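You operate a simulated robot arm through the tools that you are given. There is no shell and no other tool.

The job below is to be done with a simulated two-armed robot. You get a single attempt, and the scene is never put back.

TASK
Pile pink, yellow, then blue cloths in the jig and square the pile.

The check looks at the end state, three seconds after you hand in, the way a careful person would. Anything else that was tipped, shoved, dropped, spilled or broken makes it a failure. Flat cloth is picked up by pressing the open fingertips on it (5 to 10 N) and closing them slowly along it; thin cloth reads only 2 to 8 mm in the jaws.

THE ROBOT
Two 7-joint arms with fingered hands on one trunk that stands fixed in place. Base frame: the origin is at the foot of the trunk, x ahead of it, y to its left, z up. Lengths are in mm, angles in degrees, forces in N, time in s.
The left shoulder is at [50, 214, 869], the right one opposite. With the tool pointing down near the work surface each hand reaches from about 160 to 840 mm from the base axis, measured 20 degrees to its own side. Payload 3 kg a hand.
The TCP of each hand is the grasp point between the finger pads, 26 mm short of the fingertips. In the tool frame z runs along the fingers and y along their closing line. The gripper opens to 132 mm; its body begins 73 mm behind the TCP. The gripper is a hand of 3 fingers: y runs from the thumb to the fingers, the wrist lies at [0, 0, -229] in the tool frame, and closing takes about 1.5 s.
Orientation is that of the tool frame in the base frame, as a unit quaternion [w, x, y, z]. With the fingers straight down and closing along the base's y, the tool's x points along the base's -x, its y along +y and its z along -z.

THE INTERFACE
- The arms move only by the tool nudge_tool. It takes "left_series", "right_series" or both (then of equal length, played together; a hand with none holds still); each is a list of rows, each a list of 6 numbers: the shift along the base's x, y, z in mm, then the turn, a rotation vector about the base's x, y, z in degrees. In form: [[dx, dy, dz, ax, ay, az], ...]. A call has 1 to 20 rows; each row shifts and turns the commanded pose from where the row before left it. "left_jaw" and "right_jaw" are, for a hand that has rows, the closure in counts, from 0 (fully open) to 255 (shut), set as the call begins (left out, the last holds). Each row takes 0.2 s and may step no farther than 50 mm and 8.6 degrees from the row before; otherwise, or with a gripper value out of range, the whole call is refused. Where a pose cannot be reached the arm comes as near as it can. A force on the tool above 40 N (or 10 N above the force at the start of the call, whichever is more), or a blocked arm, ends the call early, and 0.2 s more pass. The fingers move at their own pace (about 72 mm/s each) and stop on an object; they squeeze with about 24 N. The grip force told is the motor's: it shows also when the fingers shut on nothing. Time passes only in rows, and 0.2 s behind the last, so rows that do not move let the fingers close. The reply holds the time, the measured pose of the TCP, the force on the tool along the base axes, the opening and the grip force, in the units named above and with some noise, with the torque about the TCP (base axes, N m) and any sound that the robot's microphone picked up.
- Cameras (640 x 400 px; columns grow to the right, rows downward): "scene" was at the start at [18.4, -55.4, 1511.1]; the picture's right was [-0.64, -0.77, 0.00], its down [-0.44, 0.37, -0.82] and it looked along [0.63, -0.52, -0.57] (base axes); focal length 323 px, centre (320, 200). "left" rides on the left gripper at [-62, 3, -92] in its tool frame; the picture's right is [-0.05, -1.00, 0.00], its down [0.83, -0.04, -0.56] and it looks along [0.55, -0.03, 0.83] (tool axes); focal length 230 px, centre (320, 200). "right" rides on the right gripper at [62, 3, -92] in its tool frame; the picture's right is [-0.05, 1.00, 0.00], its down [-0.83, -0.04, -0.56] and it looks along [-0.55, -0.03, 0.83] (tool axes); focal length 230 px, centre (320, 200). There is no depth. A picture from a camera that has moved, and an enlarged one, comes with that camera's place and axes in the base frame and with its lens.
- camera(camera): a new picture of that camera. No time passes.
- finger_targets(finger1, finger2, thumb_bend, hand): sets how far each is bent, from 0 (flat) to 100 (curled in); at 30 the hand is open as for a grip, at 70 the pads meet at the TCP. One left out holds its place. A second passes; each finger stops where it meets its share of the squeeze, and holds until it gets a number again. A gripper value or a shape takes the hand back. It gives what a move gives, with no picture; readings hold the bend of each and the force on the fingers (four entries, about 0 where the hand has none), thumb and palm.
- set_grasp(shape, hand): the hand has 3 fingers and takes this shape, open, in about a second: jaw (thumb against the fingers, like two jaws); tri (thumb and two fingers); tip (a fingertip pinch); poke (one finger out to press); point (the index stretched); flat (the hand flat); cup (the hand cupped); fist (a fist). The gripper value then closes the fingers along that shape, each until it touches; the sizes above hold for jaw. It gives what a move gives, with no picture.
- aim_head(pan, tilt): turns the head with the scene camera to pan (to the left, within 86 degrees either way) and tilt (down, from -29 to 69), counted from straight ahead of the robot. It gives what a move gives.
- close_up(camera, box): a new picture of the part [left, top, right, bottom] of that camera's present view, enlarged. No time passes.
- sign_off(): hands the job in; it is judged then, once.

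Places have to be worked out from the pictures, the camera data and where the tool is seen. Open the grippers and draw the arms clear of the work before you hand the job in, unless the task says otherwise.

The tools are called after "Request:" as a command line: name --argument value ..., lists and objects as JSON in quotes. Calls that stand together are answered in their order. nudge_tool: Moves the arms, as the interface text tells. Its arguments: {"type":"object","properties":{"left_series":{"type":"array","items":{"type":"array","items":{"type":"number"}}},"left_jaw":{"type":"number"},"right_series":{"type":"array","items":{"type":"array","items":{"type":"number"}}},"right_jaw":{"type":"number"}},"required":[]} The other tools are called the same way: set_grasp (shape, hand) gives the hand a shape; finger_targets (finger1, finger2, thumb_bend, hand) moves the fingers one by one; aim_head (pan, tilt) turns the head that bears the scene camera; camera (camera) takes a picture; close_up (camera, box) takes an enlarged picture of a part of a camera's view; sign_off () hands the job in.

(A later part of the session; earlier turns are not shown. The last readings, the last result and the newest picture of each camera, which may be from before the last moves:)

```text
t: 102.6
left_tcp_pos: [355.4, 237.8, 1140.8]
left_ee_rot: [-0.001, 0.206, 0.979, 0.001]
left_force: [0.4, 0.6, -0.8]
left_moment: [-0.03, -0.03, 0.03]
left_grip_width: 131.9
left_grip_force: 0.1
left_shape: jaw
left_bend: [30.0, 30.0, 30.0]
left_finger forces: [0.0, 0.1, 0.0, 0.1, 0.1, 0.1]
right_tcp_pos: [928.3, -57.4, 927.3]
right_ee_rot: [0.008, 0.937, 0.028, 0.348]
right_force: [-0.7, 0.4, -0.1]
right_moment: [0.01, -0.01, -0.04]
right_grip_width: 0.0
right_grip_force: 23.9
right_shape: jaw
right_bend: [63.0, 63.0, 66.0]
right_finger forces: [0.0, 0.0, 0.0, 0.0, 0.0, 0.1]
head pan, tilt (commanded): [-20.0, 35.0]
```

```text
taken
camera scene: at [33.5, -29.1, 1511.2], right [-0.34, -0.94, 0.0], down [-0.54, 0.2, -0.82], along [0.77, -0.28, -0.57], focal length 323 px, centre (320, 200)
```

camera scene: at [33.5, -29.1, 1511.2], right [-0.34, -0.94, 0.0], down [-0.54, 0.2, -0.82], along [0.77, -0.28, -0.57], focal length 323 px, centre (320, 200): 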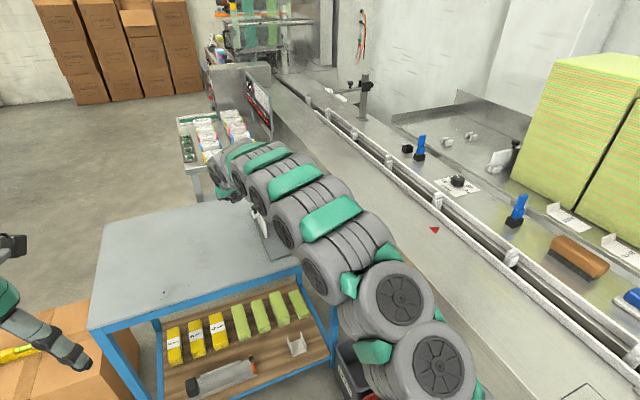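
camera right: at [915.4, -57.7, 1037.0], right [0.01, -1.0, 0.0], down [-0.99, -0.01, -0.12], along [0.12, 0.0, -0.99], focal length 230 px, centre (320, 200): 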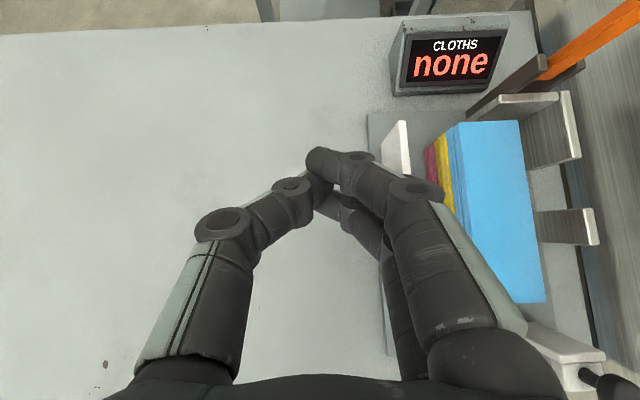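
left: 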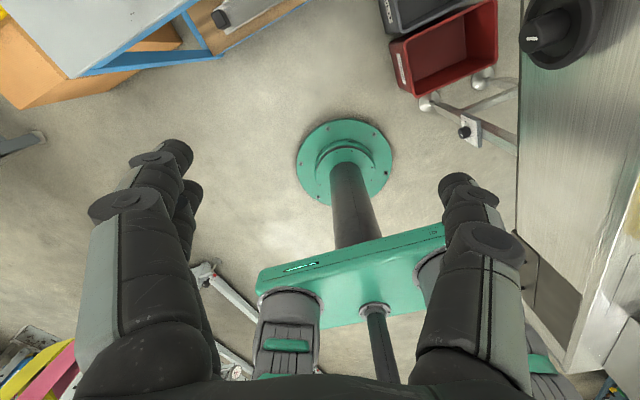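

The tilted hand reaches the outer side of the fence. Closed fingers form an arch, so I open the jaws fully instead and use the outside of the -y fingers' tips to push; I move to [895,-20] and lower beside the fence.

Request:
nudge_tool --right_series '[[-16, 19, 0, 0, 0, 0], [-17, 18, 0, 0, 0, 0], [0, 0, 0, 0, 0, 0], [0, 0, -20, 0, 0, 0], [0, 0, -25, 0, 0, 0], [0, 0, -25, 0, 0, 0], [0, 0, -20, 0, 0, 0], [0, 0, 0, 0, 0, 0]]' --right_jaw 0

Request:
camera --camera "right"

Request:
aim_head --pan -12 --tilt 38

Request:
close_up --camera "scene" --box '[240, 120, 420, 260]'

```text
t: 104.4
left_tcp_pos: [355.5, 238.5, 1139.5]
left_ee_rot: [-0.001, 0.206, 0.979, 0.0]
left_force: [-0.7, 0.5, -0.5]
left_moment: [0.02, 0.0, -0.04]
left_grip_width: 132.1
left_grip_force: 0.0
left_shape: jaw
left_bend: [30.0, 30.0, 30.0]
left_finger forces: [0.1, 0.0, 0.0, 0.0, 0.0, 0.0]
right_tcp_pos: [897.0, -19.4, 836.4]
right_ee_rot: [0.01, 0.937, 0.027, 0.349]
right_force: [0.3, -0.2, -0.9]
right_moment: [0.03, 0.02, 0.0]
right_grip_width: 131.9
right_grip_force: 0.1
right_shape: jaw
right_bend: [30.0, 30.0, 30.0]
right_finger forces: [0.0, 0.0, 0.1, 0.1, 0.0, 0.1]
head pan, tilt (commanded): [-20.0, 35.0]
```

```text
taken
camera right: at [883.2, -20.1, 947.0], right [0.01, -1.0, 0.0], down [-0.99, -0.01, -0.12], along [0.12, 0.0, -0.99], focal length 230 px, centre (320, 200)
```

right: 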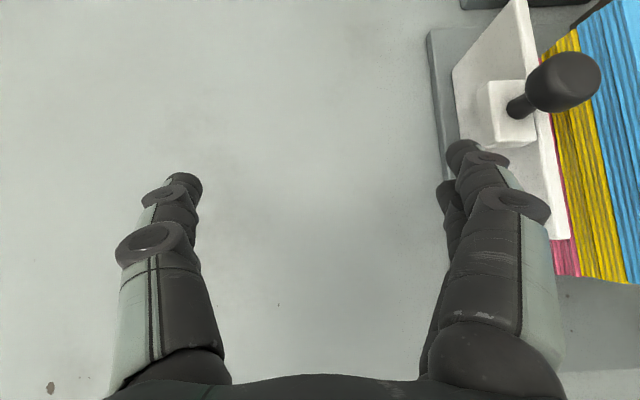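

```text
t: 105.1
left_tcp_pos: [354.5, 238.6, 1140.0]
left_ee_rot: [0.0, 0.206, 0.979, 0.001]
left_force: [0.2, 0.0, 0.2]
left_moment: [0.0, 0.02, 0.0]
left_grip_width: 132.1
left_grip_force: 0.0
left_shape: jaw
left_bend: [30.0, 30.0, 30.0]
left_finger forces: [0.0, 0.0, 0.0, 0.0, 0.0, 0.1]
right_tcp_pos: [897.2, -19.8, 838.4]
right_ee_rot: [0.01, 0.937, 0.027, 0.348]
right_force: [-0.1, -0.3, -0.4]
right_moment: [0.02, 0.02, 0.01]
right_grip_width: 131.8
right_grip_force: 0.0
right_shape: jaw
right_bend: [30.0, 30.0, 30.0]
right_finger forces: [0.0, 0.0, 0.0, 0.0, 0.0, 0.0]
head pan, tilt (commanded): [-12.0, 38.0]
```

```text
2.86 times, centred on (330, 190) of scene
camera zoom: at [35.2, -17.0, 1506.6], right [-0.21, -0.98, 0.0], down [-0.6, 0.13, -0.79], along [0.77, -0.16, -0.62], focal length 924 px, centre (291, 229)
```

zoom: 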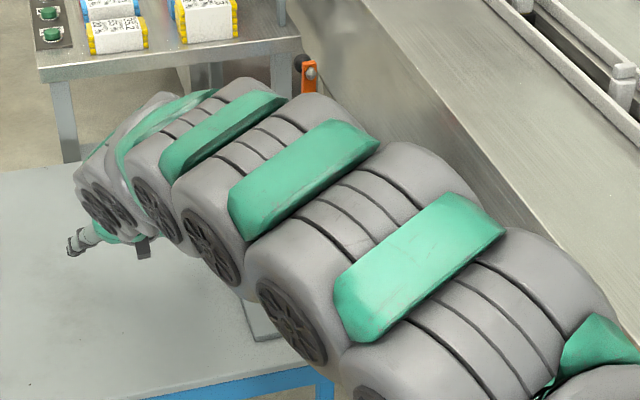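

The open -y fingers stand just outside the fence, ahead of its block. I lower to z≈808 and approach in -y with small steps, watching the force.

Request:
nudge_tool --right_series '[[0, 0, -10, 0, 0, 0], [0, 0, -10, 0, 0, 0], [0, 0, -9, 0, 0, 0], [0, -5, 0, 0, 0, 0], [0, -5, 0, 0, 0, 0], [0, 0, 0, 0, 0, 0]]'

Request:
camera --camera "right"

```text
t: 106.5
left_tcp_pos: [356.1, 237.7, 1140.7]
left_ee_rot: [-0.001, 0.206, 0.979, 0.0]
left_force: [0.9, 0.6, -0.3]
left_moment: [0.0, 0.0, -0.02]
left_grip_width: 131.8
left_grip_force: 0.1
left_shape: jaw
left_bend: [30.0, 30.0, 30.0]
left_finger forces: [0.1, 0.0, 0.1, 0.0, 0.1, 0.0]
right_tcp_pos: [896.5, -28.5, 807.7]
right_ee_rot: [0.01, 0.937, 0.027, 0.349]
right_force: [-0.1, -0.5, 0.2]
right_moment: [0.01, 0.0, 0.01]
right_grip_width: 132.0
right_grip_force: 0.2
right_shape: jaw
right_bend: [30.0, 30.0, 30.0]
right_finger forces: [0.0, 0.0, 0.0, 0.0, 0.1, 0.0]
head pan, tilt (commanded): [-12.0, 38.0]
```

```text
taken
camera right: at [883.0, -29.8, 918.3], right [0.01, -1.0, 0.0], down [-0.99, -0.01, -0.12], along [0.12, 0.0, -0.99], focal length 230 px, centre (320, 200)
```

right: 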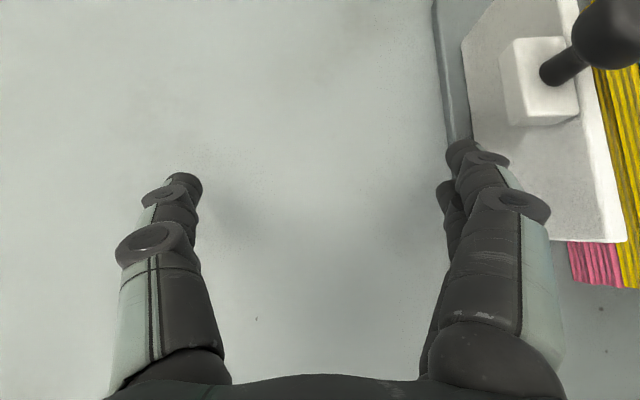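

The fingertips are right beside the fence's near part. I step -y by 3 mm at a time and watch the side force.

Request:
nudge_tool --right_series '[[0, -3, 0, 0, 0, 0], [0, -3, 0, 0, 0, 0], [0, -3, 0, 0, 0, 0]]'

Request:
nudge_tool --right_series '[[0, -3, 0, 0, 0, 0], [0, -3, 0, 0, 0, 0]]'

Request:
nudge_tool --right_series '[[0, -3, 0, 0, 0, 0], [0, -3, 0, 0, 0, 0]]'

```text
t: 107.3
left_tcp_pos: [355.8, 238.9, 1139.4]
left_ee_rot: [0.001, 0.206, 0.979, 0.001]
left_force: [0.5, -0.4, 0.1]
left_moment: [-0.01, -0.01, 0.02]
left_grip_width: 131.9
left_grip_force: 0.0
left_shape: jaw
left_bend: [30.0, 30.0, 30.0]
left_finger forces: [0.1, 0.1, 0.1, 0.0, 0.1, 0.0]
right_tcp_pos: [896.7, -38.8, 807.5]
right_ee_rot: [0.009, 0.937, 0.028, 0.348]
right_force: [-0.2, 0.4, -1.0]
right_moment: [0.0, 0.01, 0.02]
right_grip_width: 131.9
right_grip_force: 0.1
right_shape: jaw
right_bend: [30.0, 30.0, 30.0]
right_finger forces: [0.0, 0.2, 0.0, 0.0, 0.0, 0.1]
head pan, tilt (commanded): [-12.0, 38.0]
```

```text
t: 107.9
left_tcp_pos: [355.1, 239.0, 1139.4]
left_ee_rot: [0.001, 0.206, 0.978, 0.001]
left_force: [-0.8, -0.7, 0.2]
left_moment: [-0.02, 0.02, 0.01]
left_grip_width: 131.8
left_grip_force: 0.0
left_shape: jaw
left_bend: [30.0, 30.0, 30.0]
left_finger forces: [0.0, 0.0, 0.0, 0.0, 0.0, 0.0]
right_tcp_pos: [897.8, -43.6, 807.2]
right_ee_rot: [0.009, 0.937, 0.028, 0.348]
right_force: [-0.2, 0.3, 0.0]
right_moment: [-0.01, 0.0, -0.01]
right_grip_width: 131.8
right_grip_force: 0.1
right_shape: jaw
right_bend: [30.0, 30.0, 30.0]
right_finger forces: [0.0, 0.0, 0.0, 0.0, 0.0, 0.0]
head pan, tilt (commanded): [-12.0, 38.0]
```

```text
t: 108.5
left_tcp_pos: [354.6, 238.3, 1140.2]
left_ee_rot: [0.0, 0.206, 0.979, 0.0]
left_force: [-0.5, -0.1, -0.6]
left_moment: [-0.02, 0.01, 0.02]
left_grip_width: 132.0
left_grip_force: 0.0
left_shape: jaw
left_bend: [30.0, 30.0, 30.0]
left_finger forces: [0.0, 0.0, 0.1, 0.0, 0.0, 0.1]
right_tcp_pos: [896.0, -50.6, 808.3]
right_ee_rot: [0.008, 0.937, 0.028, 0.348]
right_force: [-0.3, -0.2, 0.0]
right_moment: [-0.03, 0.01, 0.01]
right_grip_width: 132.0
right_grip_force: 0.0
right_shape: jaw
right_bend: [30.0, 30.0, 30.0]
right_finger forces: [0.0, 0.0, 0.0, 0.0, 0.0, 0.1]
head pan, tilt (commanded): [-12.0, 38.0]
```

No contact yet at y=-50; I look through the wrist camera before going on.

Request:
camera --camera "right"

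Request:
nudge_tool --right_series '[[0, -3, 0, 0, 0, 0], [0, -3, 0, 0, 0, 0]]'

Request:
camera --camera "right"

```text
taken
camera right: at [882.9, -51.2, 918.0], right [0.01, -1.0, 0.0], down [-0.99, -0.01, -0.12], along [0.12, 0.0, -0.99], focal length 230 px, centre (320, 200)
```

right: 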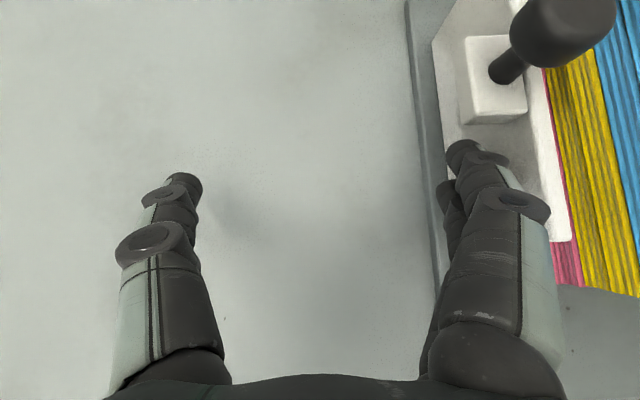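

```text
t: 109.1
left_tcp_pos: [355.6, 239.2, 1139.5]
left_ee_rot: [0.0, 0.206, 0.979, -0.001]
left_force: [0.0, -0.5, -0.5]
left_moment: [0.05, -0.01, -0.01]
left_grip_width: 132.0
left_grip_force: 0.1
left_shape: jaw
left_bend: [30.0, 30.0, 30.0]
left_finger forces: [0.1, 0.0, 0.1, 0.0, 0.0, 0.0]
right_tcp_pos: [895.6, -56.9, 807.7]
right_ee_rot: [0.009, 0.937, 0.029, 0.348]
right_force: [0.6, 1.6, -0.3]
right_moment: [0.01, 0.03, 0.04]
right_grip_width: 131.9
right_grip_force: 0.1
right_shape: jaw
right_bend: [30.0, 30.0, 30.0]
right_finger forces: [0.3, 0.7, 0.1, 0.0, 0.0, 0.0]
head pan, tilt (commanded): [-12.0, 38.0]
```

```text
taken
camera right: at [882.8, -56.8, 917.8], right [0.01, -1.0, 0.0], down [-0.99, -0.01, -0.12], along [0.12, 0.0, -0.99], focal length 230 px, centre (320, 200)
```

right: 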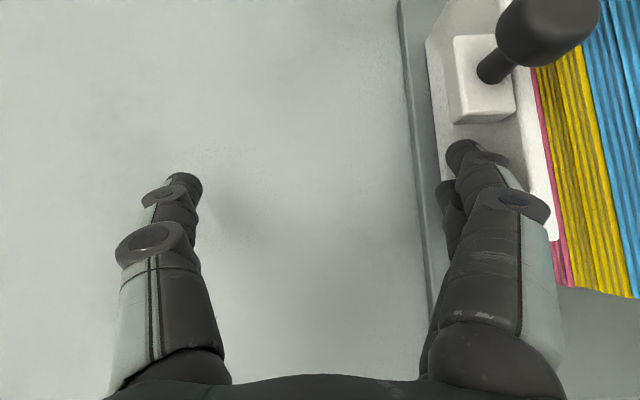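

Light contact begins (1.6 N at y≈-57). I push 3 mm more to see whether the fence slides.

Request:
nudge_tool --right_series '[[0, -2, 0, 0, 0, 0], [0, -2, 0, 0, 0, 0]]'

Request:
nudge_tool --right_series '[[0, -2, 0, 0, 0, 0], [0, -2, 0, 0, 0, 0]]'

Request:
camera --camera "right"

```text
t: 109.7
left_tcp_pos: [356.7, 238.7, 1140.0]
left_ee_rot: [0.0, 0.207, 0.978, 0.0]
left_force: [-0.1, -0.7, 0.1]
left_moment: [0.01, -0.02, 0.03]
left_grip_width: 131.5
left_grip_force: 0.1
left_shape: jaw
left_bend: [30.0, 30.0, 30.0]
left_finger forces: [0.0, 0.1, 0.0, 0.0, 0.0, 0.1]
right_tcp_pos: [895.9, -60.1, 807.9]
right_ee_rot: [0.008, 0.937, 0.028, 0.348]
right_force: [-0.3, 1.7, -0.4]
right_moment: [-0.01, 0.02, -0.02]
right_grip_width: 132.0
right_grip_force: 0.1
right_shape: jaw
right_bend: [30.0, 30.0, 30.0]
right_finger forces: [0.1, 0.4, 0.0, 0.1, 0.0, 0.0]
head pan, tilt (commanded): [-12.0, 38.0]
```

```text
t: 110.3
left_tcp_pos: [355.7, 238.5, 1139.5]
left_ee_rot: [0.0, 0.207, 0.978, -0.001]
left_force: [0.0, -0.9, -0.2]
left_moment: [0.02, 0.0, -0.01]
left_grip_width: 132.0
left_grip_force: 0.0
left_shape: jaw
left_bend: [30.0, 30.0, 30.0]
left_finger forces: [0.0, 0.0, 0.0, 0.0, 0.0, 0.0]
right_tcp_pos: [896.7, -64.8, 807.3]
right_ee_rot: [0.009, 0.937, 0.029, 0.349]
right_force: [0.4, 0.4, -0.2]
right_moment: [-0.01, -0.01, 0.03]
right_grip_width: 131.7
right_grip_force: 0.0
right_shape: jaw
right_bend: [30.0, 31.0, 30.0]
right_finger forces: [0.3, 0.5, 0.0, 0.0, 0.0, 0.0]
head pan, tilt (commanded): [-12.0, 38.0]
```

```text
taken
camera right: at [883.1, -64.8, 918.1], right [0.01, -1.0, 0.0], down [-0.99, -0.01, -0.12], along [0.12, 0.0, -0.99], focal length 230 px, centre (320, 200)
```

right: 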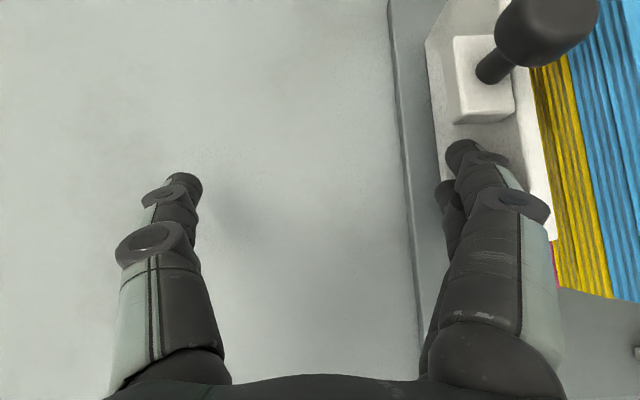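

The fence slides easily with the hand — it is a pusher. I keep pushing -y in 4 mm steps, watching the force as it meets the pile.

Request:
nudge_tool --right_series '[[0, -4, 0, 0, 0, 0], [0, -4, 0, 0, 0, 0], [0, -4, 0, 0, 0, 0], [0, -4, 0, 0, 0, 0], [0, -4, 0, 0, 0, 0], [0, -4, 0, 0, 0, 0], [0, -4, 0, 0, 0, 0], [0, -4, 0, 0, 0, 0], [0, -4, 0, 0, 0, 0], [0, -4, 0, 0, 0, 0]]'

Request:
camera --camera "right"

```text
t: 112.5
left_tcp_pos: [355.6, 239.2, 1139.7]
left_ee_rot: [0.0, 0.206, 0.978, 0.0]
left_force: [0.3, -0.9, 0.6]
left_moment: [-0.01, -0.01, -0.05]
left_grip_width: 132.1
left_grip_force: 0.0
left_shape: jaw
left_bend: [30.0, 30.0, 30.0]
left_finger forces: [0.1, 0.0, 0.0, 0.0, 0.0, 0.1]
right_tcp_pos: [895.2, -104.2, 808.4]
right_ee_rot: [0.009, 0.937, 0.028, 0.348]
right_force: [0.7, 1.3, 0.7]
right_moment: [-0.02, 0.0, 0.04]
right_grip_width: 131.8
right_grip_force: 0.0
right_shape: jaw
right_bend: [30.0, 31.0, 30.0]
right_finger forces: [0.7, 0.7, 0.0, 0.0, 0.0, 0.0]
head pan, tilt (commanded): [-12.0, 38.0]
```

```text
taken
camera right: at [883.1, -104.9, 917.9], right [0.01, -1.0, 0.0], down [-0.99, -0.01, -0.12], along [0.12, 0.0, -0.99], focal length 230 px, centre (320, 200)
```

right: 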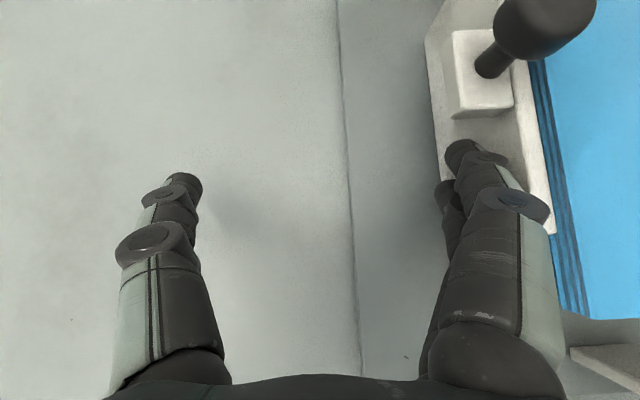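

The fence has travelled ≈47 mm and is about to meet the pile. I continue in 2 mm steps, checking.

Request:
nudge_tool --right_series '[[0, -2, 0, 0, 0, 0], [0, -2, 0, 0, 0, 0], [0, -2, 0, 0, 0, 0], [0, -2, 0, 0, 0, 0], [0, -2, 0, 0, 0, 0]]'

Request:
nudge_tool --right_series '[[0, -2, 0, 0, 0, 0], [0, -2, 0, 0, 0, 0], [0, -2, 0, 0, 0, 0], [0, -2, 0, 0, 0, 0], [0, -2, 0, 0, 0, 0]]'

Request:
camera --camera "right"

```text
t: 113.7
left_tcp_pos: [355.6, 237.4, 1139.0]
left_ee_rot: [0.0, 0.206, 0.979, 0.0]
left_force: [0.3, -0.4, 0.7]
left_moment: [-0.01, 0.03, 0.02]
left_grip_width: 132.3
left_grip_force: 0.0
left_shape: jaw
left_bend: [30.0, 30.0, 30.0]
left_finger forces: [0.1, 0.0, 0.0, 0.0, 0.0, 0.0]
right_tcp_pos: [895.9, -114.7, 806.9]
right_ee_rot: [0.01, 0.937, 0.027, 0.348]
right_force: [0.8, 1.0, 0.1]
right_moment: [0.01, 0.04, 0.03]
right_grip_width: 131.9
right_grip_force: 0.1
right_shape: jaw
right_bend: [31.0, 31.0, 30.0]
right_finger forces: [0.5, 0.6, 0.0, 0.0, 0.0, 0.0]
head pan, tilt (commanded): [-12.0, 38.0]
```

```text
t: 114.9
left_tcp_pos: [355.3, 238.4, 1139.6]
left_ee_rot: [0.0, 0.206, 0.978, 0.0]
left_force: [0.5, 0.3, -0.1]
left_moment: [0.01, 0.01, 0.02]
left_grip_width: 131.8
left_grip_force: 0.1
left_shape: jaw
left_bend: [30.0, 30.0, 30.0]
left_finger forces: [0.0, 0.1, 0.1, 0.1, 0.0, 0.1]
right_tcp_pos: [895.8, -124.7, 807.8]
right_ee_rot: [0.009, 0.937, 0.027, 0.348]
right_force: [-0.3, 0.2, 0.5]
right_moment: [0.03, 0.0, 0.02]
right_grip_width: 131.6
right_grip_force: 0.1
right_shape: jaw
right_bend: [31.0, 31.0, 30.0]
right_finger forces: [0.5, 0.5, 0.0, 0.0, 0.1, 0.1]
head pan, tilt (commanded): [-12.0, 38.0]
```

```text
taken
camera right: at [883.0, -124.9, 917.9], right [0.01, -1.0, 0.0], down [-0.99, -0.01, -0.12], along [0.12, 0.0, -0.99], focal length 230 px, centre (320, 200)
```

right: 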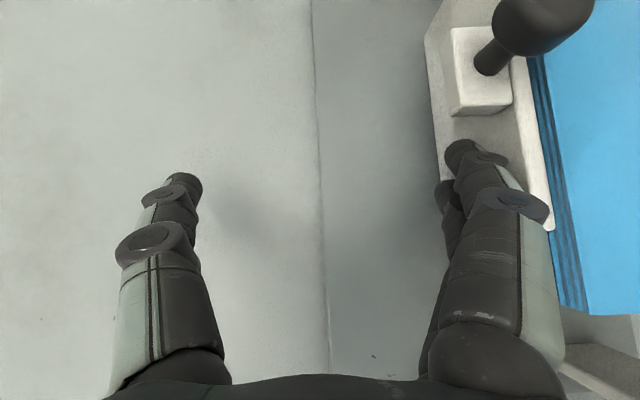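

The pile is sliding with the fence at very low force. I continue toward the -y wall.

Request:
nudge_tool --right_series '[[0, -2, 0, 0, 0, 0], [0, -2, 0, 0, 0, 0], [0, -2, 0, 0, 0, 0], [0, -2, 0, 0, 0, 0], [0, -2, 0, 0, 0, 0]]'

Request:
nudge_tool --right_series '[[0, -2, 0, 0, 0, 0], [0, -2, 0, 0, 0, 0], [0, -2, 0, 0, 0, 0], [0, -2, 0, 0, 0, 0]]'

Request:
nudge_tool --right_series '[[0, -2, 0, 0, 0, 0], [0, -2, 0, 0, 0, 0]]'

Request:
camera --camera "right"

```text
t: 116.1
left_tcp_pos: [357.2, 238.8, 1139.7]
left_ee_rot: [0.0, 0.206, 0.979, 0.0]
left_force: [0.1, 1.2, 0.8]
left_moment: [-0.02, 0.02, -0.03]
left_grip_width: 131.8
left_grip_force: 0.0
left_shape: jaw
left_bend: [30.0, 30.0, 30.0]
left_finger forces: [0.0, 0.0, 0.0, 0.0, 0.0, 0.1]
right_tcp_pos: [895.4, -134.1, 807.1]
right_ee_rot: [0.009, 0.937, 0.028, 0.349]
right_force: [0.7, 1.9, 0.6]
right_moment: [0.02, 0.04, 0.0]
right_grip_width: 131.9
right_grip_force: 0.1
right_shape: jaw
right_bend: [31.0, 31.0, 30.0]
right_finger forces: [0.4, 0.6, 0.0, 0.1, 0.0, 0.0]
head pan, tilt (commanded): [-12.0, 38.0]
```

```text
t: 117.1
left_tcp_pos: [356.6, 238.1, 1139.6]
left_ee_rot: [0.0, 0.206, 0.979, -0.001]
left_force: [-0.5, -0.3, 1.1]
left_moment: [-0.02, 0.02, 0.0]
left_grip_width: 131.8
left_grip_force: 0.0
left_shape: jaw
left_bend: [30.0, 30.0, 30.0]
left_finger forces: [0.0, 0.1, 0.1, 0.0, 0.0, 0.1]
right_tcp_pos: [895.9, -142.5, 809.1]
right_ee_rot: [0.01, 0.937, 0.028, 0.348]
right_force: [-0.4, 0.9, -0.8]
right_moment: [0.02, -0.02, 0.07]
right_grip_width: 132.1
right_grip_force: 0.1
right_shape: jaw
right_bend: [31.0, 31.0, 30.0]
right_finger forces: [0.5, 0.5, 0.0, 0.0, 0.1, 0.0]
head pan, tilt (commanded): [-12.0, 38.0]
```

```text
t: 117.7
left_tcp_pos: [355.5, 239.3, 1139.2]
left_ee_rot: [0.001, 0.207, 0.978, 0.0]
left_force: [0.2, -0.8, -0.5]
left_moment: [0.03, -0.01, 0.01]
left_grip_width: 132.0
left_grip_force: 0.1
left_shape: jaw
left_bend: [30.0, 30.0, 30.0]
left_finger forces: [0.1, 0.0, 0.0, 0.0, 0.0, 0.0]
right_tcp_pos: [897.0, -146.3, 808.7]
right_ee_rot: [0.009, 0.937, 0.028, 0.348]
right_force: [0.2, 0.9, 0.3]
right_moment: [-0.04, 0.0, 0.02]
right_grip_width: 131.8
right_grip_force: 0.0
right_shape: jaw
right_bend: [31.0, 31.0, 30.0]
right_finger forces: [0.3, 0.5, 0.0, 0.0, 0.1, 0.1]
head pan, tilt (commanded): [-12.0, 38.0]
```

```text
taken
camera right: at [883.1, -146.8, 917.9], right [0.01, -1.0, 0.0], down [-0.99, -0.01, -0.12], along [0.12, 0.0, -0.99], focal length 230 px, centre (320, 200)
```

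right: 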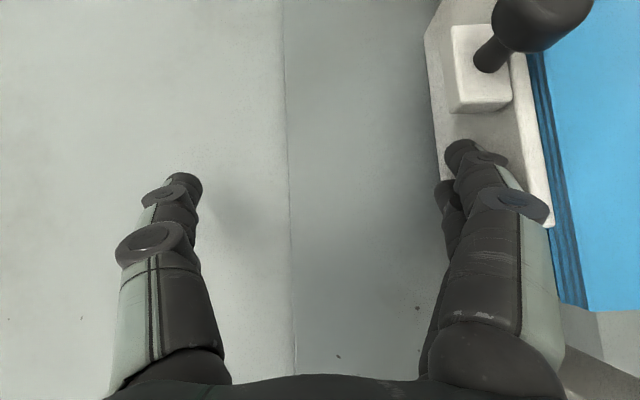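

Still free; wall contact expected around y≈-157. I go on in 1.5–2 mm steps.

Request:
nudge_tool --right_series '[[0, -2, 0, 0, 0, 0], [0, -2, 0, 0, 0, 0]]'

Request:
nudge_tool --right_series '[[0, -1.5, 0, 0, 0, 0], [0, -1.5, 0, 0, 0, 0]]'

Request:
nudge_tool --right_series '[[0, -1.5, 0, 0, 0, 0], [0, -1.5, 0, 0, 0, 0]]'

Request:
nudge_tool --right_series '[[0, -1.5, 0, 0, 0, 0], [0, -1.5, 0, 0, 0, 0]]'

```text
t: 118.3
left_tcp_pos: [355.6, 237.4, 1140.7]
left_ee_rot: [0.001, 0.206, 0.979, 0.0]
left_force: [-0.4, 0.1, 0.3]
left_moment: [0.0, 0.01, -0.03]
left_grip_width: 132.0
left_grip_force: 0.1
left_shape: jaw
left_bend: [30.0, 30.0, 30.0]
left_finger forces: [0.0, 0.1, 0.0, 0.0, 0.1, 0.0]
right_tcp_pos: [896.2, -151.1, 807.5]
right_ee_rot: [0.01, 0.937, 0.027, 0.348]
right_force: [0.0, -0.2, -0.1]
right_moment: [0.05, -0.02, 0.03]
right_grip_width: 131.9
right_grip_force: 0.0
right_shape: jaw
right_bend: [31.0, 31.0, 30.0]
right_finger forces: [0.5, 0.5, 0.1, 0.1, 0.1, 0.0]
head pan, tilt (commanded): [-12.0, 38.0]
```

```text
t: 118.9
left_tcp_pos: [355.4, 238.8, 1140.0]
left_ee_rot: [0.0, 0.206, 0.979, -0.001]
left_force: [0.5, -0.9, -0.1]
left_moment: [-0.01, 0.0, -0.02]
left_grip_width: 132.0
left_grip_force: 0.1
left_shape: jaw
left_bend: [30.0, 30.0, 30.0]
left_finger forces: [0.0, 0.1, 0.0, 0.0, 0.0, 0.0]
right_tcp_pos: [895.4, -153.7, 808.1]
right_ee_rot: [0.009, 0.937, 0.028, 0.349]
right_force: [-0.4, 4.3, 1.9]
right_moment: [-0.06, -0.02, 0.03]
right_grip_width: 131.6
right_grip_force: 0.1
right_shape: jaw
right_bend: [32.0, 32.0, 30.0]
right_finger forces: [1.8, 2.1, 0.0, 0.0, 0.0, 0.1]
head pan, tilt (commanded): [-12.0, 38.0]
```

```text
t: 119.5
left_tcp_pos: [356.1, 237.7, 1139.6]
left_ee_rot: [0.0, 0.206, 0.979, 0.0]
left_force: [0.4, 0.2, 0.6]
left_moment: [0.0, 0.0, -0.02]
left_grip_width: 132.2
left_grip_force: 0.1
left_shape: jaw
left_bend: [30.0, 30.0, 30.0]
left_finger forces: [0.0, 0.1, 0.0, 0.1, 0.1, 0.1]
right_tcp_pos: [896.5, -155.7, 807.4]
right_ee_rot: [0.009, 0.937, 0.028, 0.348]
right_force: [-2.5, 7.2, 1.5]
right_moment: [-0.04, -0.02, 0.01]
right_grip_width: 131.3
right_grip_force: 0.1
right_shape: jaw
right_bend: [33.0, 33.0, 30.0]
right_finger forces: [3.6, 3.9, 0.0, 0.0, 0.0, 0.0]
head pan, tilt (commanded): [-12.0, 38.0]
```

```text
t: 120.1
left_tcp_pos: [354.8, 238.4, 1140.1]
left_ee_rot: [0.0, 0.206, 0.979, -0.001]
left_force: [-0.8, 0.3, -0.5]
left_moment: [0.01, 0.0, -0.03]
left_grip_width: 132.1
left_grip_force: 0.2
left_shape: jaw
left_bend: [30.0, 30.0, 30.0]
left_finger forces: [0.1, 0.0, 0.0, 0.0, 0.0, 0.0]
right_tcp_pos: [896.2, -158.7, 807.7]
right_ee_rot: [0.01, 0.937, 0.028, 0.348]
right_force: [-2.9, 11.0, 3.5]
right_moment: [-0.09, 0.0, -0.08]
right_grip_width: 131.2
right_grip_force: 0.1
right_shape: jaw
right_bend: [35.0, 35.0, 30.0]
right_finger forces: [5.5, 5.6, 0.1, 0.0, 0.1, 0.1]
head pan, tilt (commanded): [-12.0, 38.0]
```

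The pile is against the -y wall (force rose from 1 to 11 N over the last millimetres). I back off and check that the fence stays put.

Request:
nudge_tool --right_series '[[0, 3, 0, 0, 0, 0], [0, 5, 0, 0, 0, 0], [0, 10, 0, 0, 0, 0], [0, 12, 0, 0, 0, 0], [0, 0, 20, 0, 0, 0], [0, 0, 25, 0, 0, 0], [0, 0, 25, 0, 0, 0], [0, 0, 25, 0, 0, 0], [0, -20, 20, 0, 0, 0], [0, -20, 0, 0, 0, 0], [0, 0, 0, 0, 0, 0]]'

Request:
camera --camera "right"

Request:
camera --camera "scene"

```text
t: 122.5
left_tcp_pos: [355.6, 239.4, 1139.8]
left_ee_rot: [0.001, 0.206, 0.979, 0.0]
left_force: [-0.5, -0.1, 0.2]
left_moment: [0.02, -0.03, 0.0]
left_grip_width: 132.1
left_grip_force: 0.1
left_shape: jaw
left_bend: [30.0, 30.0, 30.0]
left_finger forces: [0.0, 0.1, 0.0, 0.1, 0.0, 0.0]
right_tcp_pos: [895.4, -171.0, 921.8]
right_ee_rot: [0.01, 0.937, 0.027, 0.348]
right_force: [0.6, 0.2, 0.1]
right_moment: [-0.01, 0.04, 0.02]
right_grip_width: 132.0
right_grip_force: 0.1
right_shape: jaw
right_bend: [30.0, 30.0, 30.0]
right_finger forces: [0.1, 0.0, 0.0, 0.0, 0.1, 0.0]
head pan, tilt (commanded): [-12.0, 38.0]
```

```text
taken
camera right: at [882.0, -170.6, 1033.2], right [0.01, -1.0, 0.0], down [-0.99, -0.01, -0.12], along [0.12, 0.0, -0.99], focal length 230 px, centre (320, 200)
```

right: 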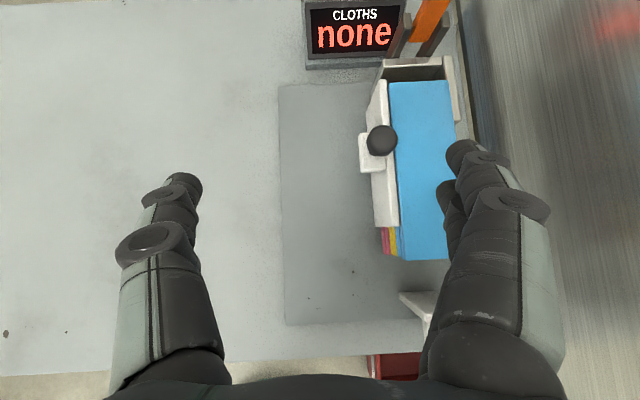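

```text
taken
camera scene: at [35.2, -16.9, 1506.6], right [-0.21, -0.98, 0.0], down [-0.6, 0.13, -0.79], along [0.77, -0.16, -0.62], focal length 323 px, centre (320, 200)
```

scene: 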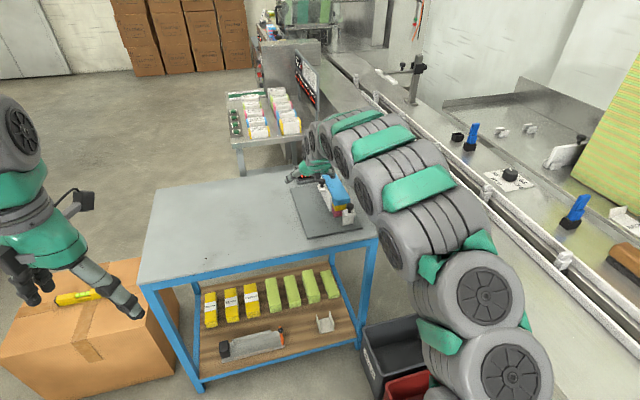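

The fence stays where I left it and the pile lies against the wall. Now I go round to the front of the end pusher (knob ≈[806,-281]), staying high, with the fingers closing.

Request:
nudge_tool --right_series '[[-20, -10, 20, 0, 0, 0], [-38, -25, 10, 0, 0, 0], [-38, -25, 0, 0, 0, 0], [-38, -25, 0, 0, 0, 0], [-36, -25, 0, 0, 0, 0], [0, 0, 0, 0, 0, 0], [0, 0, -20, 0, 0, 0], [0, 0, -20, 0, 0, 0], [0, 0, 0, 0, 0, 0]]' --right_jaw 255

Request:
camera --camera "right"

Request:
camera --camera "scene"

```text
t: 124.5
left_tcp_pos: [356.9, 238.4, 1139.2]
left_ee_rot: [0.0, 0.206, 0.979, 0.0]
left_force: [0.8, 0.2, -0.1]
left_moment: [0.02, -0.02, -0.04]
left_grip_width: 131.9
left_grip_force: 0.1
left_shape: jaw
left_bend: [30.0, 30.0, 30.0]
left_finger forces: [0.0, 0.0, 0.0, 0.1, 0.0, 0.0]
right_tcp_pos: [726.1, -278.7, 913.0]
right_ee_rot: [0.009, 0.937, 0.028, 0.348]
right_force: [-0.6, 0.0, 0.3]
right_moment: [0.0, 0.0, 0.0]
right_grip_width: 0.0
right_grip_force: 23.7
right_shape: jaw
right_bend: [63.0, 63.0, 66.0]
right_finger forces: [0.0, 0.1, 0.0, 0.1, 0.0, 0.1]
head pan, tilt (commanded): [-12.0, 38.0]
```

```text
taken
camera right: at [712.5, -280.2, 1023.0], right [0.01, -1.0, 0.0], down [-0.99, -0.01, -0.12], along [0.12, 0.0, -0.99], focal length 230 px, centre (320, 200)
```

right: 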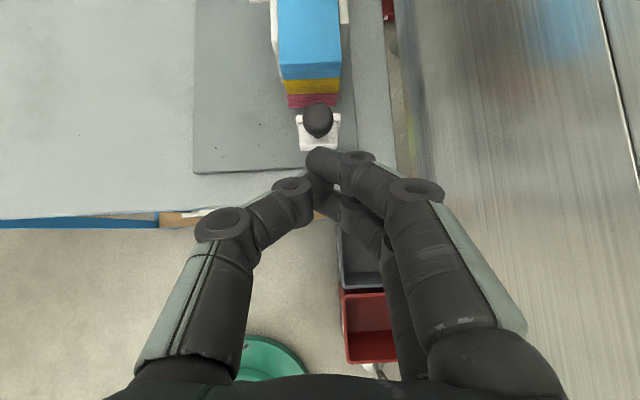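

```text
taken
camera scene: at [35.2, -16.9, 1506.6], right [-0.21, -0.98, 0.0], down [-0.6, 0.13, -0.79], along [0.77, -0.16, -0.62], focal length 323 px, centre (320, 200)
```

scene: 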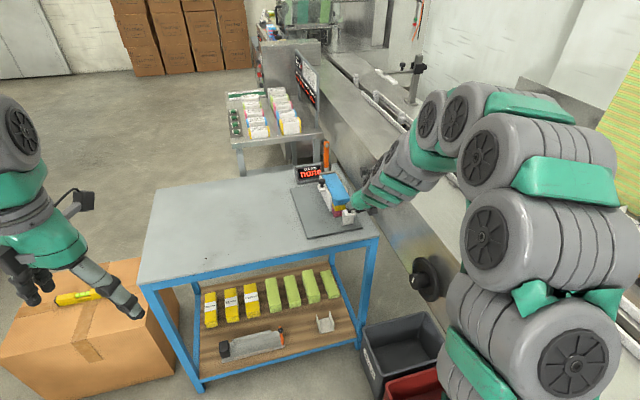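

The hand is in front of the end pusher, in line with its knob. Before lowering I check the elbow's clearance over the machine deck with the head turned right.

Request:
aim_head --pan -40 --tilt 40

Request:
camera --camera "scene"

Request:
camera --camera "left"

```text
t: 125.5
left_tcp_pos: [355.5, 238.8, 1140.0]
left_ee_rot: [0.0, 0.206, 0.979, -0.001]
left_force: [-0.3, -1.0, 0.5]
left_moment: [0.03, 0.01, 0.01]
left_grip_width: 131.9
left_grip_force: 0.0
left_shape: jaw
left_bend: [30.0, 30.0, 30.0]
left_finger forces: [0.1, 0.1, 0.0, 0.1, 0.1, 0.0]
right_tcp_pos: [725.0, -280.1, 912.9]
right_ee_rot: [0.01, 0.937, 0.027, 0.348]
right_force: [0.2, 0.6, 0.6]
right_moment: [-0.01, -0.03, -0.01]
right_grip_width: 0.0
right_grip_force: 24.3
right_shape: jaw
right_bend: [63.0, 63.0, 66.0]
right_finger forces: [0.0, 0.0, 0.0, 0.1, 0.0, 0.0]
head pan, tilt (commanded): [-40.0, 40.0]
```

```text
taken
camera scene: at [16.0, -53.6, 1503.6], right [-0.64, -0.77, 0.0], down [-0.49, 0.41, -0.77], along [0.59, -0.49, -0.64], focal length 323 px, centre (320, 200)
```

scene: 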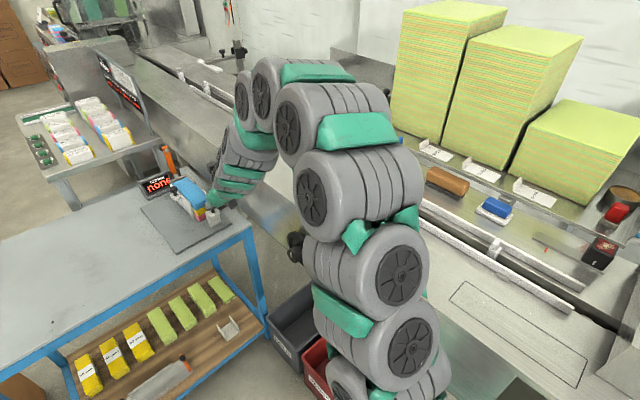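

```text
taken
camera left: at [413.2, 216.5, 1232.3], right [-0.36, -0.93, 0.0], down [-0.78, 0.3, 0.56], along [-0.52, 0.2, -0.83], focal length 230 px, centre (320, 200)
```

left: 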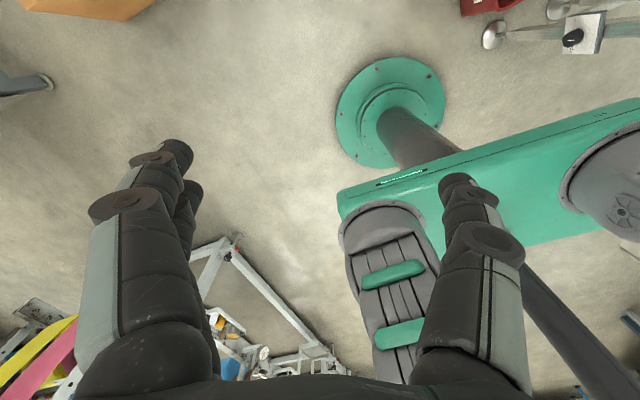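

The elbow is well above the deck (ray estimate z>1150). I lower the closed fingers in front of the end pusher to z≈810 and approach it in +x.

Request:
nudge_tool --right_series '[[0, 0, -20, 0, 0, 0], [0, 0, -25, 0, 0, 0], [0, 0, -25, 0, 0, 0], [0, 0, -20, 0, 0, 0], [0, 0, -12, 0, 0, 0], [8, 0, 0, 0, 0, 0], [8, 0, 0, 0, 0, 0], [8, 0, 0, 0, 0, 0], [0, 0, 0, 0, 0, 0]]'

Request:
camera --camera "right"

Request:
aim_head --pan -20 --tilt 38

Request:
close_up --camera "scene" --box '[220, 120, 400, 260]'

```text
t: 127.5
left_tcp_pos: [355.1, 237.6, 1140.6]
left_ee_rot: [0.0, 0.206, 0.979, 0.0]
left_force: [-0.4, 0.7, 0.2]
left_moment: [-0.02, 0.01, -0.05]
left_grip_width: 131.9
left_grip_force: 0.0
left_shape: jaw
left_bend: [30.0, 30.0, 30.0]
left_finger forces: [0.0, 0.0, 0.0, 0.1, 0.0, 0.0]
right_tcp_pos: [750.3, -279.7, 811.8]
right_ee_rot: [0.009, 0.937, 0.029, 0.348]
right_force: [-0.3, 0.7, -0.3]
right_moment: [0.02, 0.01, -0.05]
right_grip_width: 0.2
right_grip_force: 24.0
right_shape: jaw
right_bend: [63.0, 63.0, 66.0]
right_finger forces: [0.1, 0.0, 0.0, 0.1, 0.0, 0.1]
head pan, tilt (commanded): [-40.0, 40.0]
```

```text
taken
camera right: at [736.9, -279.5, 921.5], right [0.01, -1.0, 0.0], down [-0.99, -0.01, -0.12], along [0.12, 0.0, -0.99], focal length 230 px, centre (320, 200)
```

right: 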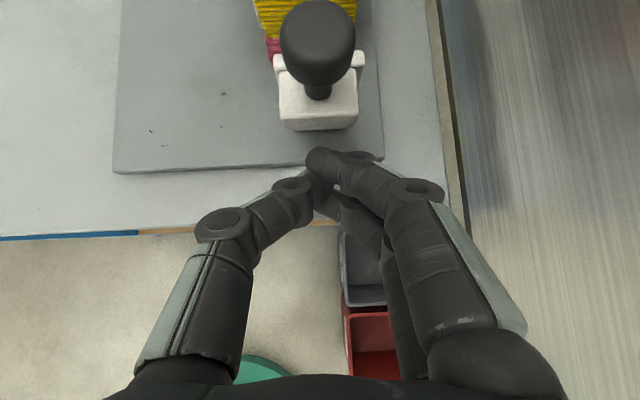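

```text
t: 128.3
left_tcp_pos: [354.3, 237.9, 1140.4]
left_ee_rot: [0.0, 0.207, 0.978, 0.0]
left_force: [0.0, -0.1, 0.4]
left_moment: [0.01, -0.01, 0.01]
left_grip_width: 132.0
left_grip_force: 0.1
left_shape: jaw
left_bend: [30.0, 30.0, 30.0]
left_finger forces: [0.0, 0.0, 0.0, 0.0, 0.1, 0.0]
right_tcp_pos: [750.8, -279.7, 810.8]
right_ee_rot: [0.01, 0.937, 0.028, 0.348]
right_force: [0.5, 0.6, -0.6]
right_moment: [0.02, 0.0, -0.03]
right_grip_width: 0.0
right_grip_force: 23.8
right_shape: jaw
right_bend: [63.0, 63.0, 66.0]
right_finger forces: [0.0, 0.1, 0.1, 0.0, 0.1, 0.1]
head pan, tilt (commanded): [-20.0, 38.0]
```

```text
2.86 times, centred on (310, 190) of scene
camera zoom: at [31.9, -28.6, 1506.6], right [-0.34, -0.94, 0.0], down [-0.58, 0.21, -0.79], along [0.74, -0.27, -0.62], focal length 924 px, centre (349, 229)
```

zoom: 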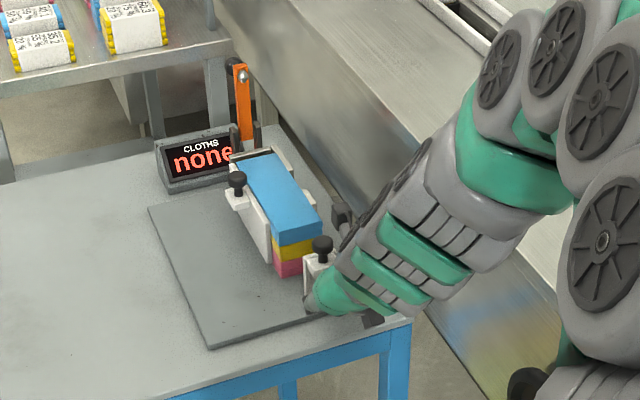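

The fingertips are ~15–25 mm short of the pusher. I approach in +x with small steps (following the jig's 3° axis) until contact.

Request:
nudge_tool --right_series '[[4, -0.2, 0, 0, 0, 0], [4, 0, 0, 0, 0, 0], [4, 0, 0, 0, 0, 0]]'

Request:
nudge_tool --right_series '[[3, 0, 0, 0, 0, 0], [3, 0, 0, 0, 0, 0]]'

Request:
nudge_tool --right_series '[[3, 0, 0, 0, 0, 0], [3, 0, 0, 0, 0, 0]]'

Request:
camera --camera "right"

```text
t: 129.1
left_tcp_pos: [354.9, 239.6, 1138.7]
left_ee_rot: [0.0, 0.206, 0.979, 0.0]
left_force: [0.3, 0.1, 0.5]
left_moment: [-0.03, 0.01, 0.0]
left_grip_width: 131.9
left_grip_force: 0.0
left_shape: jaw
left_bend: [30.0, 30.0, 30.0]
left_finger forces: [0.1, 0.0, 0.0, 0.0, 0.0, 0.0]
right_tcp_pos: [762.0, -280.9, 810.2]
right_ee_rot: [0.01, 0.937, 0.029, 0.348]
right_force: [-0.4, -0.1, 0.4]
right_moment: [0.02, 0.0, -0.02]
right_grip_width: 0.1
right_grip_force: 23.8
right_shape: jaw
right_bend: [63.0, 63.0, 66.0]
right_finger forces: [0.1, 0.0, 0.0, 0.1, 0.0, 0.1]
head pan, tilt (commanded): [-20.0, 38.0]
```

```text
t: 129.7
left_tcp_pos: [355.2, 239.5, 1140.1]
left_ee_rot: [0.0, 0.206, 0.979, 0.0]
left_force: [0.2, 0.4, 0.1]
left_moment: [0.03, 0.01, 0.04]
left_grip_width: 131.9
left_grip_force: 0.0
left_shape: jaw
left_bend: [30.0, 30.0, 30.0]
left_finger forces: [0.0, 0.0, 0.1, 0.0, 0.0, 0.1]
right_tcp_pos: [768.6, -278.7, 810.9]
right_ee_rot: [0.01, 0.937, 0.028, 0.348]
right_force: [-1.5, -0.3, -0.2]
right_moment: [-0.01, -0.01, -0.01]
right_grip_width: 0.0
right_grip_force: 24.3
right_shape: jaw
right_bend: [63.0, 63.0, 66.0]
right_finger forces: [0.9, 0.1, 0.1, 0.0, 0.0, 0.1]
head pan, tilt (commanded): [-20.0, 38.0]
```

```text
t: 130.3
left_tcp_pos: [355.2, 239.2, 1140.6]
left_ee_rot: [0.0, 0.206, 0.979, 0.002]
left_force: [-0.5, -0.8, -0.2]
left_moment: [0.0, -0.01, -0.01]
left_grip_width: 131.7
left_grip_force: 0.0
left_shape: jaw
left_bend: [30.0, 30.0, 30.0]
left_finger forces: [0.0, 0.1, 0.0, 0.1, 0.0, 0.1]
right_tcp_pos: [774.7, -279.7, 810.0]
right_ee_rot: [0.009, 0.937, 0.028, 0.348]
right_force: [-0.8, 0.1, 0.4]
right_moment: [0.01, 0.02, -0.04]
right_grip_width: 0.0
right_grip_force: 23.5
right_shape: jaw
right_bend: [63.0, 63.0, 66.0]
right_finger forces: [0.9, 0.1, 0.0, 0.1, 0.0, 0.0]
head pan, tilt (commanded): [-20.0, 38.0]
```

```text
taken
camera right: at [760.8, -280.0, 920.7], right [0.01, -1.0, 0.0], down [-0.99, -0.01, -0.12], along [0.12, 0.0, -0.99], focal length 230 px, centre (320, 200)
```

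right: 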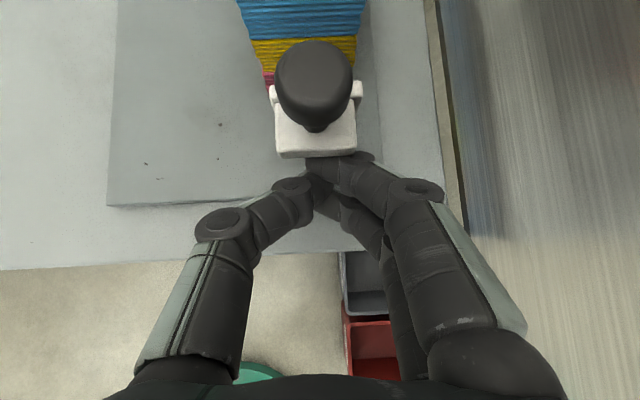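

Contact began at TCP x≈768 and the end pusher moves along with under 1 N. I keep pushing along the jig's axis.

Request:
nudge_tool --right_series '[[3, 0.15, 0, 0, 0, 0], [3, 0.15, 0, 0, 0, 0], [3, 0.15, 0, 0, 0, 0], [3, 0.15, 0, 0, 0, 0], [3, 0.15, 0, 0, 0, 0], [3, 0.15, 0, 0, 0, 0], [3, 0.15, 0, 0, 0, 0], [3, 0.15, 0, 0, 0, 0]]'

Request:
camera --camera "right"

Request:
close_up --camera "scene" --box '[220, 120, 400, 260]'

```text
t: 132.1
left_tcp_pos: [356.7, 237.5, 1140.6]
left_ee_rot: [0.0, 0.207, 0.978, 0.001]
left_force: [0.6, -0.8, -1.7]
left_moment: [0.03, -0.02, 0.02]
left_grip_width: 131.8
left_grip_force: 0.0
left_shape: jaw
left_bend: [30.0, 30.0, 30.0]
left_finger forces: [0.0, 0.0, 0.0, 0.1, 0.1, 0.0]
right_tcp_pos: [798.3, -278.6, 811.9]
right_ee_rot: [0.009, 0.937, 0.028, 0.348]
right_force: [-1.5, 0.3, -1.5]
right_moment: [0.04, 0.04, -0.07]
right_grip_width: 0.0
right_grip_force: 23.9
right_shape: jaw
right_bend: [63.0, 63.0, 66.0]
right_finger forces: [0.9, 0.0, 0.0, 0.0, 0.0, 0.0]
head pan, tilt (commanded): [-20.0, 38.0]
```

```text
taken
camera right: at [784.7, -279.1, 921.4], right [0.01, -1.0, 0.0], down [-0.99, -0.01, -0.12], along [0.12, 0.0, -0.99], focal length 230 px, centre (320, 200)
```

right: 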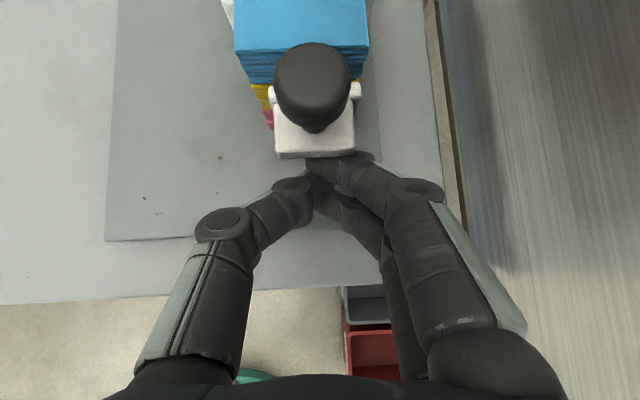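

```text
2.86 times, centred on (310, 190) of scene
camera zoom: at [31.9, -28.5, 1506.6], right [-0.34, -0.94, 0.0], down [-0.58, 0.21, -0.79], along [0.74, -0.27, -0.62], focal length 924 px, centre (349, 229)
```

zoom: 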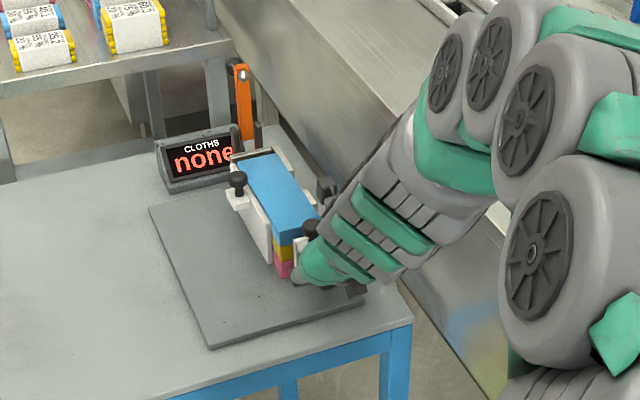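

The pusher has reached about the pile's near end. I continue in 2 mm steps, watching the force build up at the back wall (expected near TCP x≈838).

Request:
nudge_tool --right_series '[[2, 0.1, 0, 0, 0, 0], [2, 0.1, 0, 0, 0, 0], [2, 0.1, 0, 0, 0, 0], [2, 0.1, 0, 0, 0, 0], [2, 0.1, 0, 0, 0, 0], [2, 0.1, 0, 0, 0, 0], [2, 0.1, 0, 0, 0, 0]]'

Request:
nudge_tool --right_series '[[2, 0.1, 0, 0, 0, 0], [2, 0.1, 0, 0, 0, 0], [2, 0.1, 0, 0, 0, 0], [2, 0.1, 0, 0, 0, 0]]'

Request:
nudge_tool --right_series '[[2, 0.1, 0, 0, 0, 0], [2, 0.1, 0, 0, 0, 0], [2, 0.1, 0, 0, 0, 0]]'

Request:
camera --camera "right"

Request:
close_up --camera "scene" --box '[220, 120, 400, 260]'

```text
t: 133.7
left_tcp_pos: [355.3, 237.8, 1141.0]
left_ee_rot: [0.0, 0.206, 0.979, 0.001]
left_force: [-0.4, 0.6, -0.3]
left_moment: [-0.01, 0.01, -0.02]
left_grip_width: 132.1
left_grip_force: 0.1
left_shape: jaw
left_bend: [30.0, 30.0, 30.0]
left_finger forces: [0.1, 0.0, 0.0, 0.1, 0.0, 0.0]
right_tcp_pos: [812.9, -277.9, 810.4]
right_ee_rot: [0.011, 0.937, 0.027, 0.348]
right_force: [-1.5, 0.2, -0.1]
right_moment: [-0.02, -0.01, -0.02]
right_grip_width: 0.0
right_grip_force: 23.8
right_shape: jaw
right_bend: [63.0, 63.0, 66.0]
right_finger forces: [1.0, 0.1, 0.0, 0.0, 0.0, 0.1]
head pan, tilt (commanded): [-20.0, 38.0]
```

```text
t: 134.7
left_tcp_pos: [355.3, 238.5, 1140.2]
left_ee_rot: [0.0, 0.206, 0.979, 0.0]
left_force: [1.0, 0.5, 0.4]
left_moment: [-0.02, 0.03, 0.04]
left_grip_width: 131.9
left_grip_force: 0.1
left_shape: jaw
left_bend: [30.0, 30.0, 30.0]
left_finger forces: [0.1, 0.0, 0.0, 0.0, 0.0, 0.0]
right_tcp_pos: [818.5, -275.4, 810.6]
right_ee_rot: [0.008, 0.937, 0.028, 0.348]
right_force: [-0.8, -0.1, 0.0]
right_moment: [0.04, -0.02, -0.03]
right_grip_width: 0.0
right_grip_force: 23.4
right_shape: jaw
right_bend: [63.0, 63.0, 66.0]
right_finger forces: [1.2, 0.0, 0.0, 0.0, 0.0, 0.1]
head pan, tilt (commanded): [-20.0, 38.0]
```

```text
t: 135.5
left_tcp_pos: [355.6, 238.5, 1141.4]
left_ee_rot: [0.0, 0.206, 0.979, 0.0]
left_force: [0.2, 0.1, -0.4]
left_moment: [-0.02, -0.01, 0.01]
left_grip_width: 131.7
left_grip_force: 0.1
left_shape: jaw
left_bend: [30.0, 30.0, 30.0]
left_finger forces: [0.0, 0.1, 0.0, 0.0, 0.0, 0.1]
right_tcp_pos: [826.5, -276.3, 812.6]
right_ee_rot: [0.009, 0.937, 0.028, 0.349]
right_force: [-1.4, -0.3, -0.8]
right_moment: [0.02, 0.01, -0.06]
right_grip_width: 0.1
right_grip_force: 23.8
right_shape: jaw
right_bend: [63.0, 63.0, 66.0]
right_finger forces: [1.2, 0.0, 0.0, 0.1, 0.1, 0.0]
head pan, tilt (commanded): [-20.0, 38.0]
```

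```text
taken
camera right: at [812.7, -277.4, 921.1], right [0.01, -1.0, 0.0], down [-0.99, -0.01, -0.12], along [0.12, 0.0, -0.99], focal length 230 px, centre (320, 200)
```

right: 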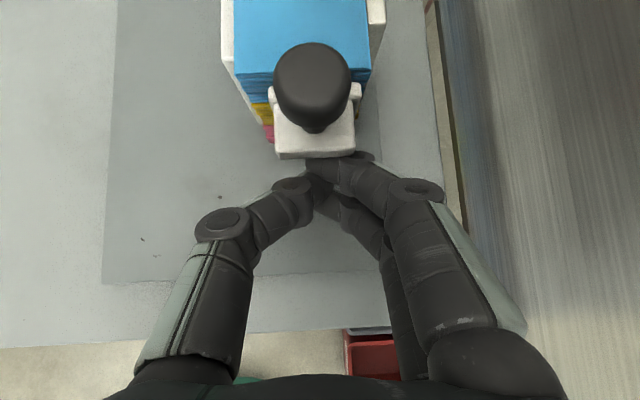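

```text
2.86 times, centred on (310, 190) of scene
camera zoom: at [31.9, -28.5, 1506.6], right [-0.34, -0.94, 0.0], down [-0.58, 0.21, -0.79], along [0.74, -0.27, -0.62], focal length 924 px, centre (349, 229)
```

zoom: 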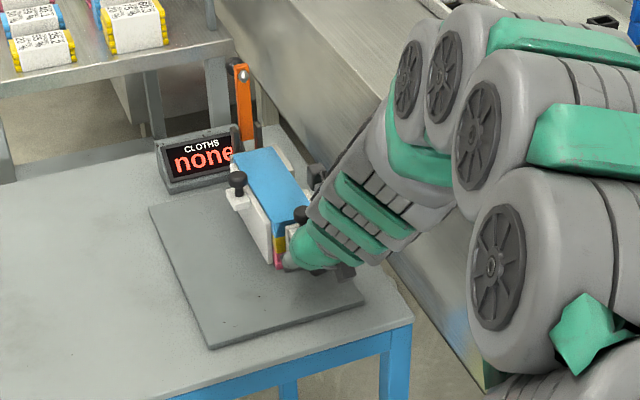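

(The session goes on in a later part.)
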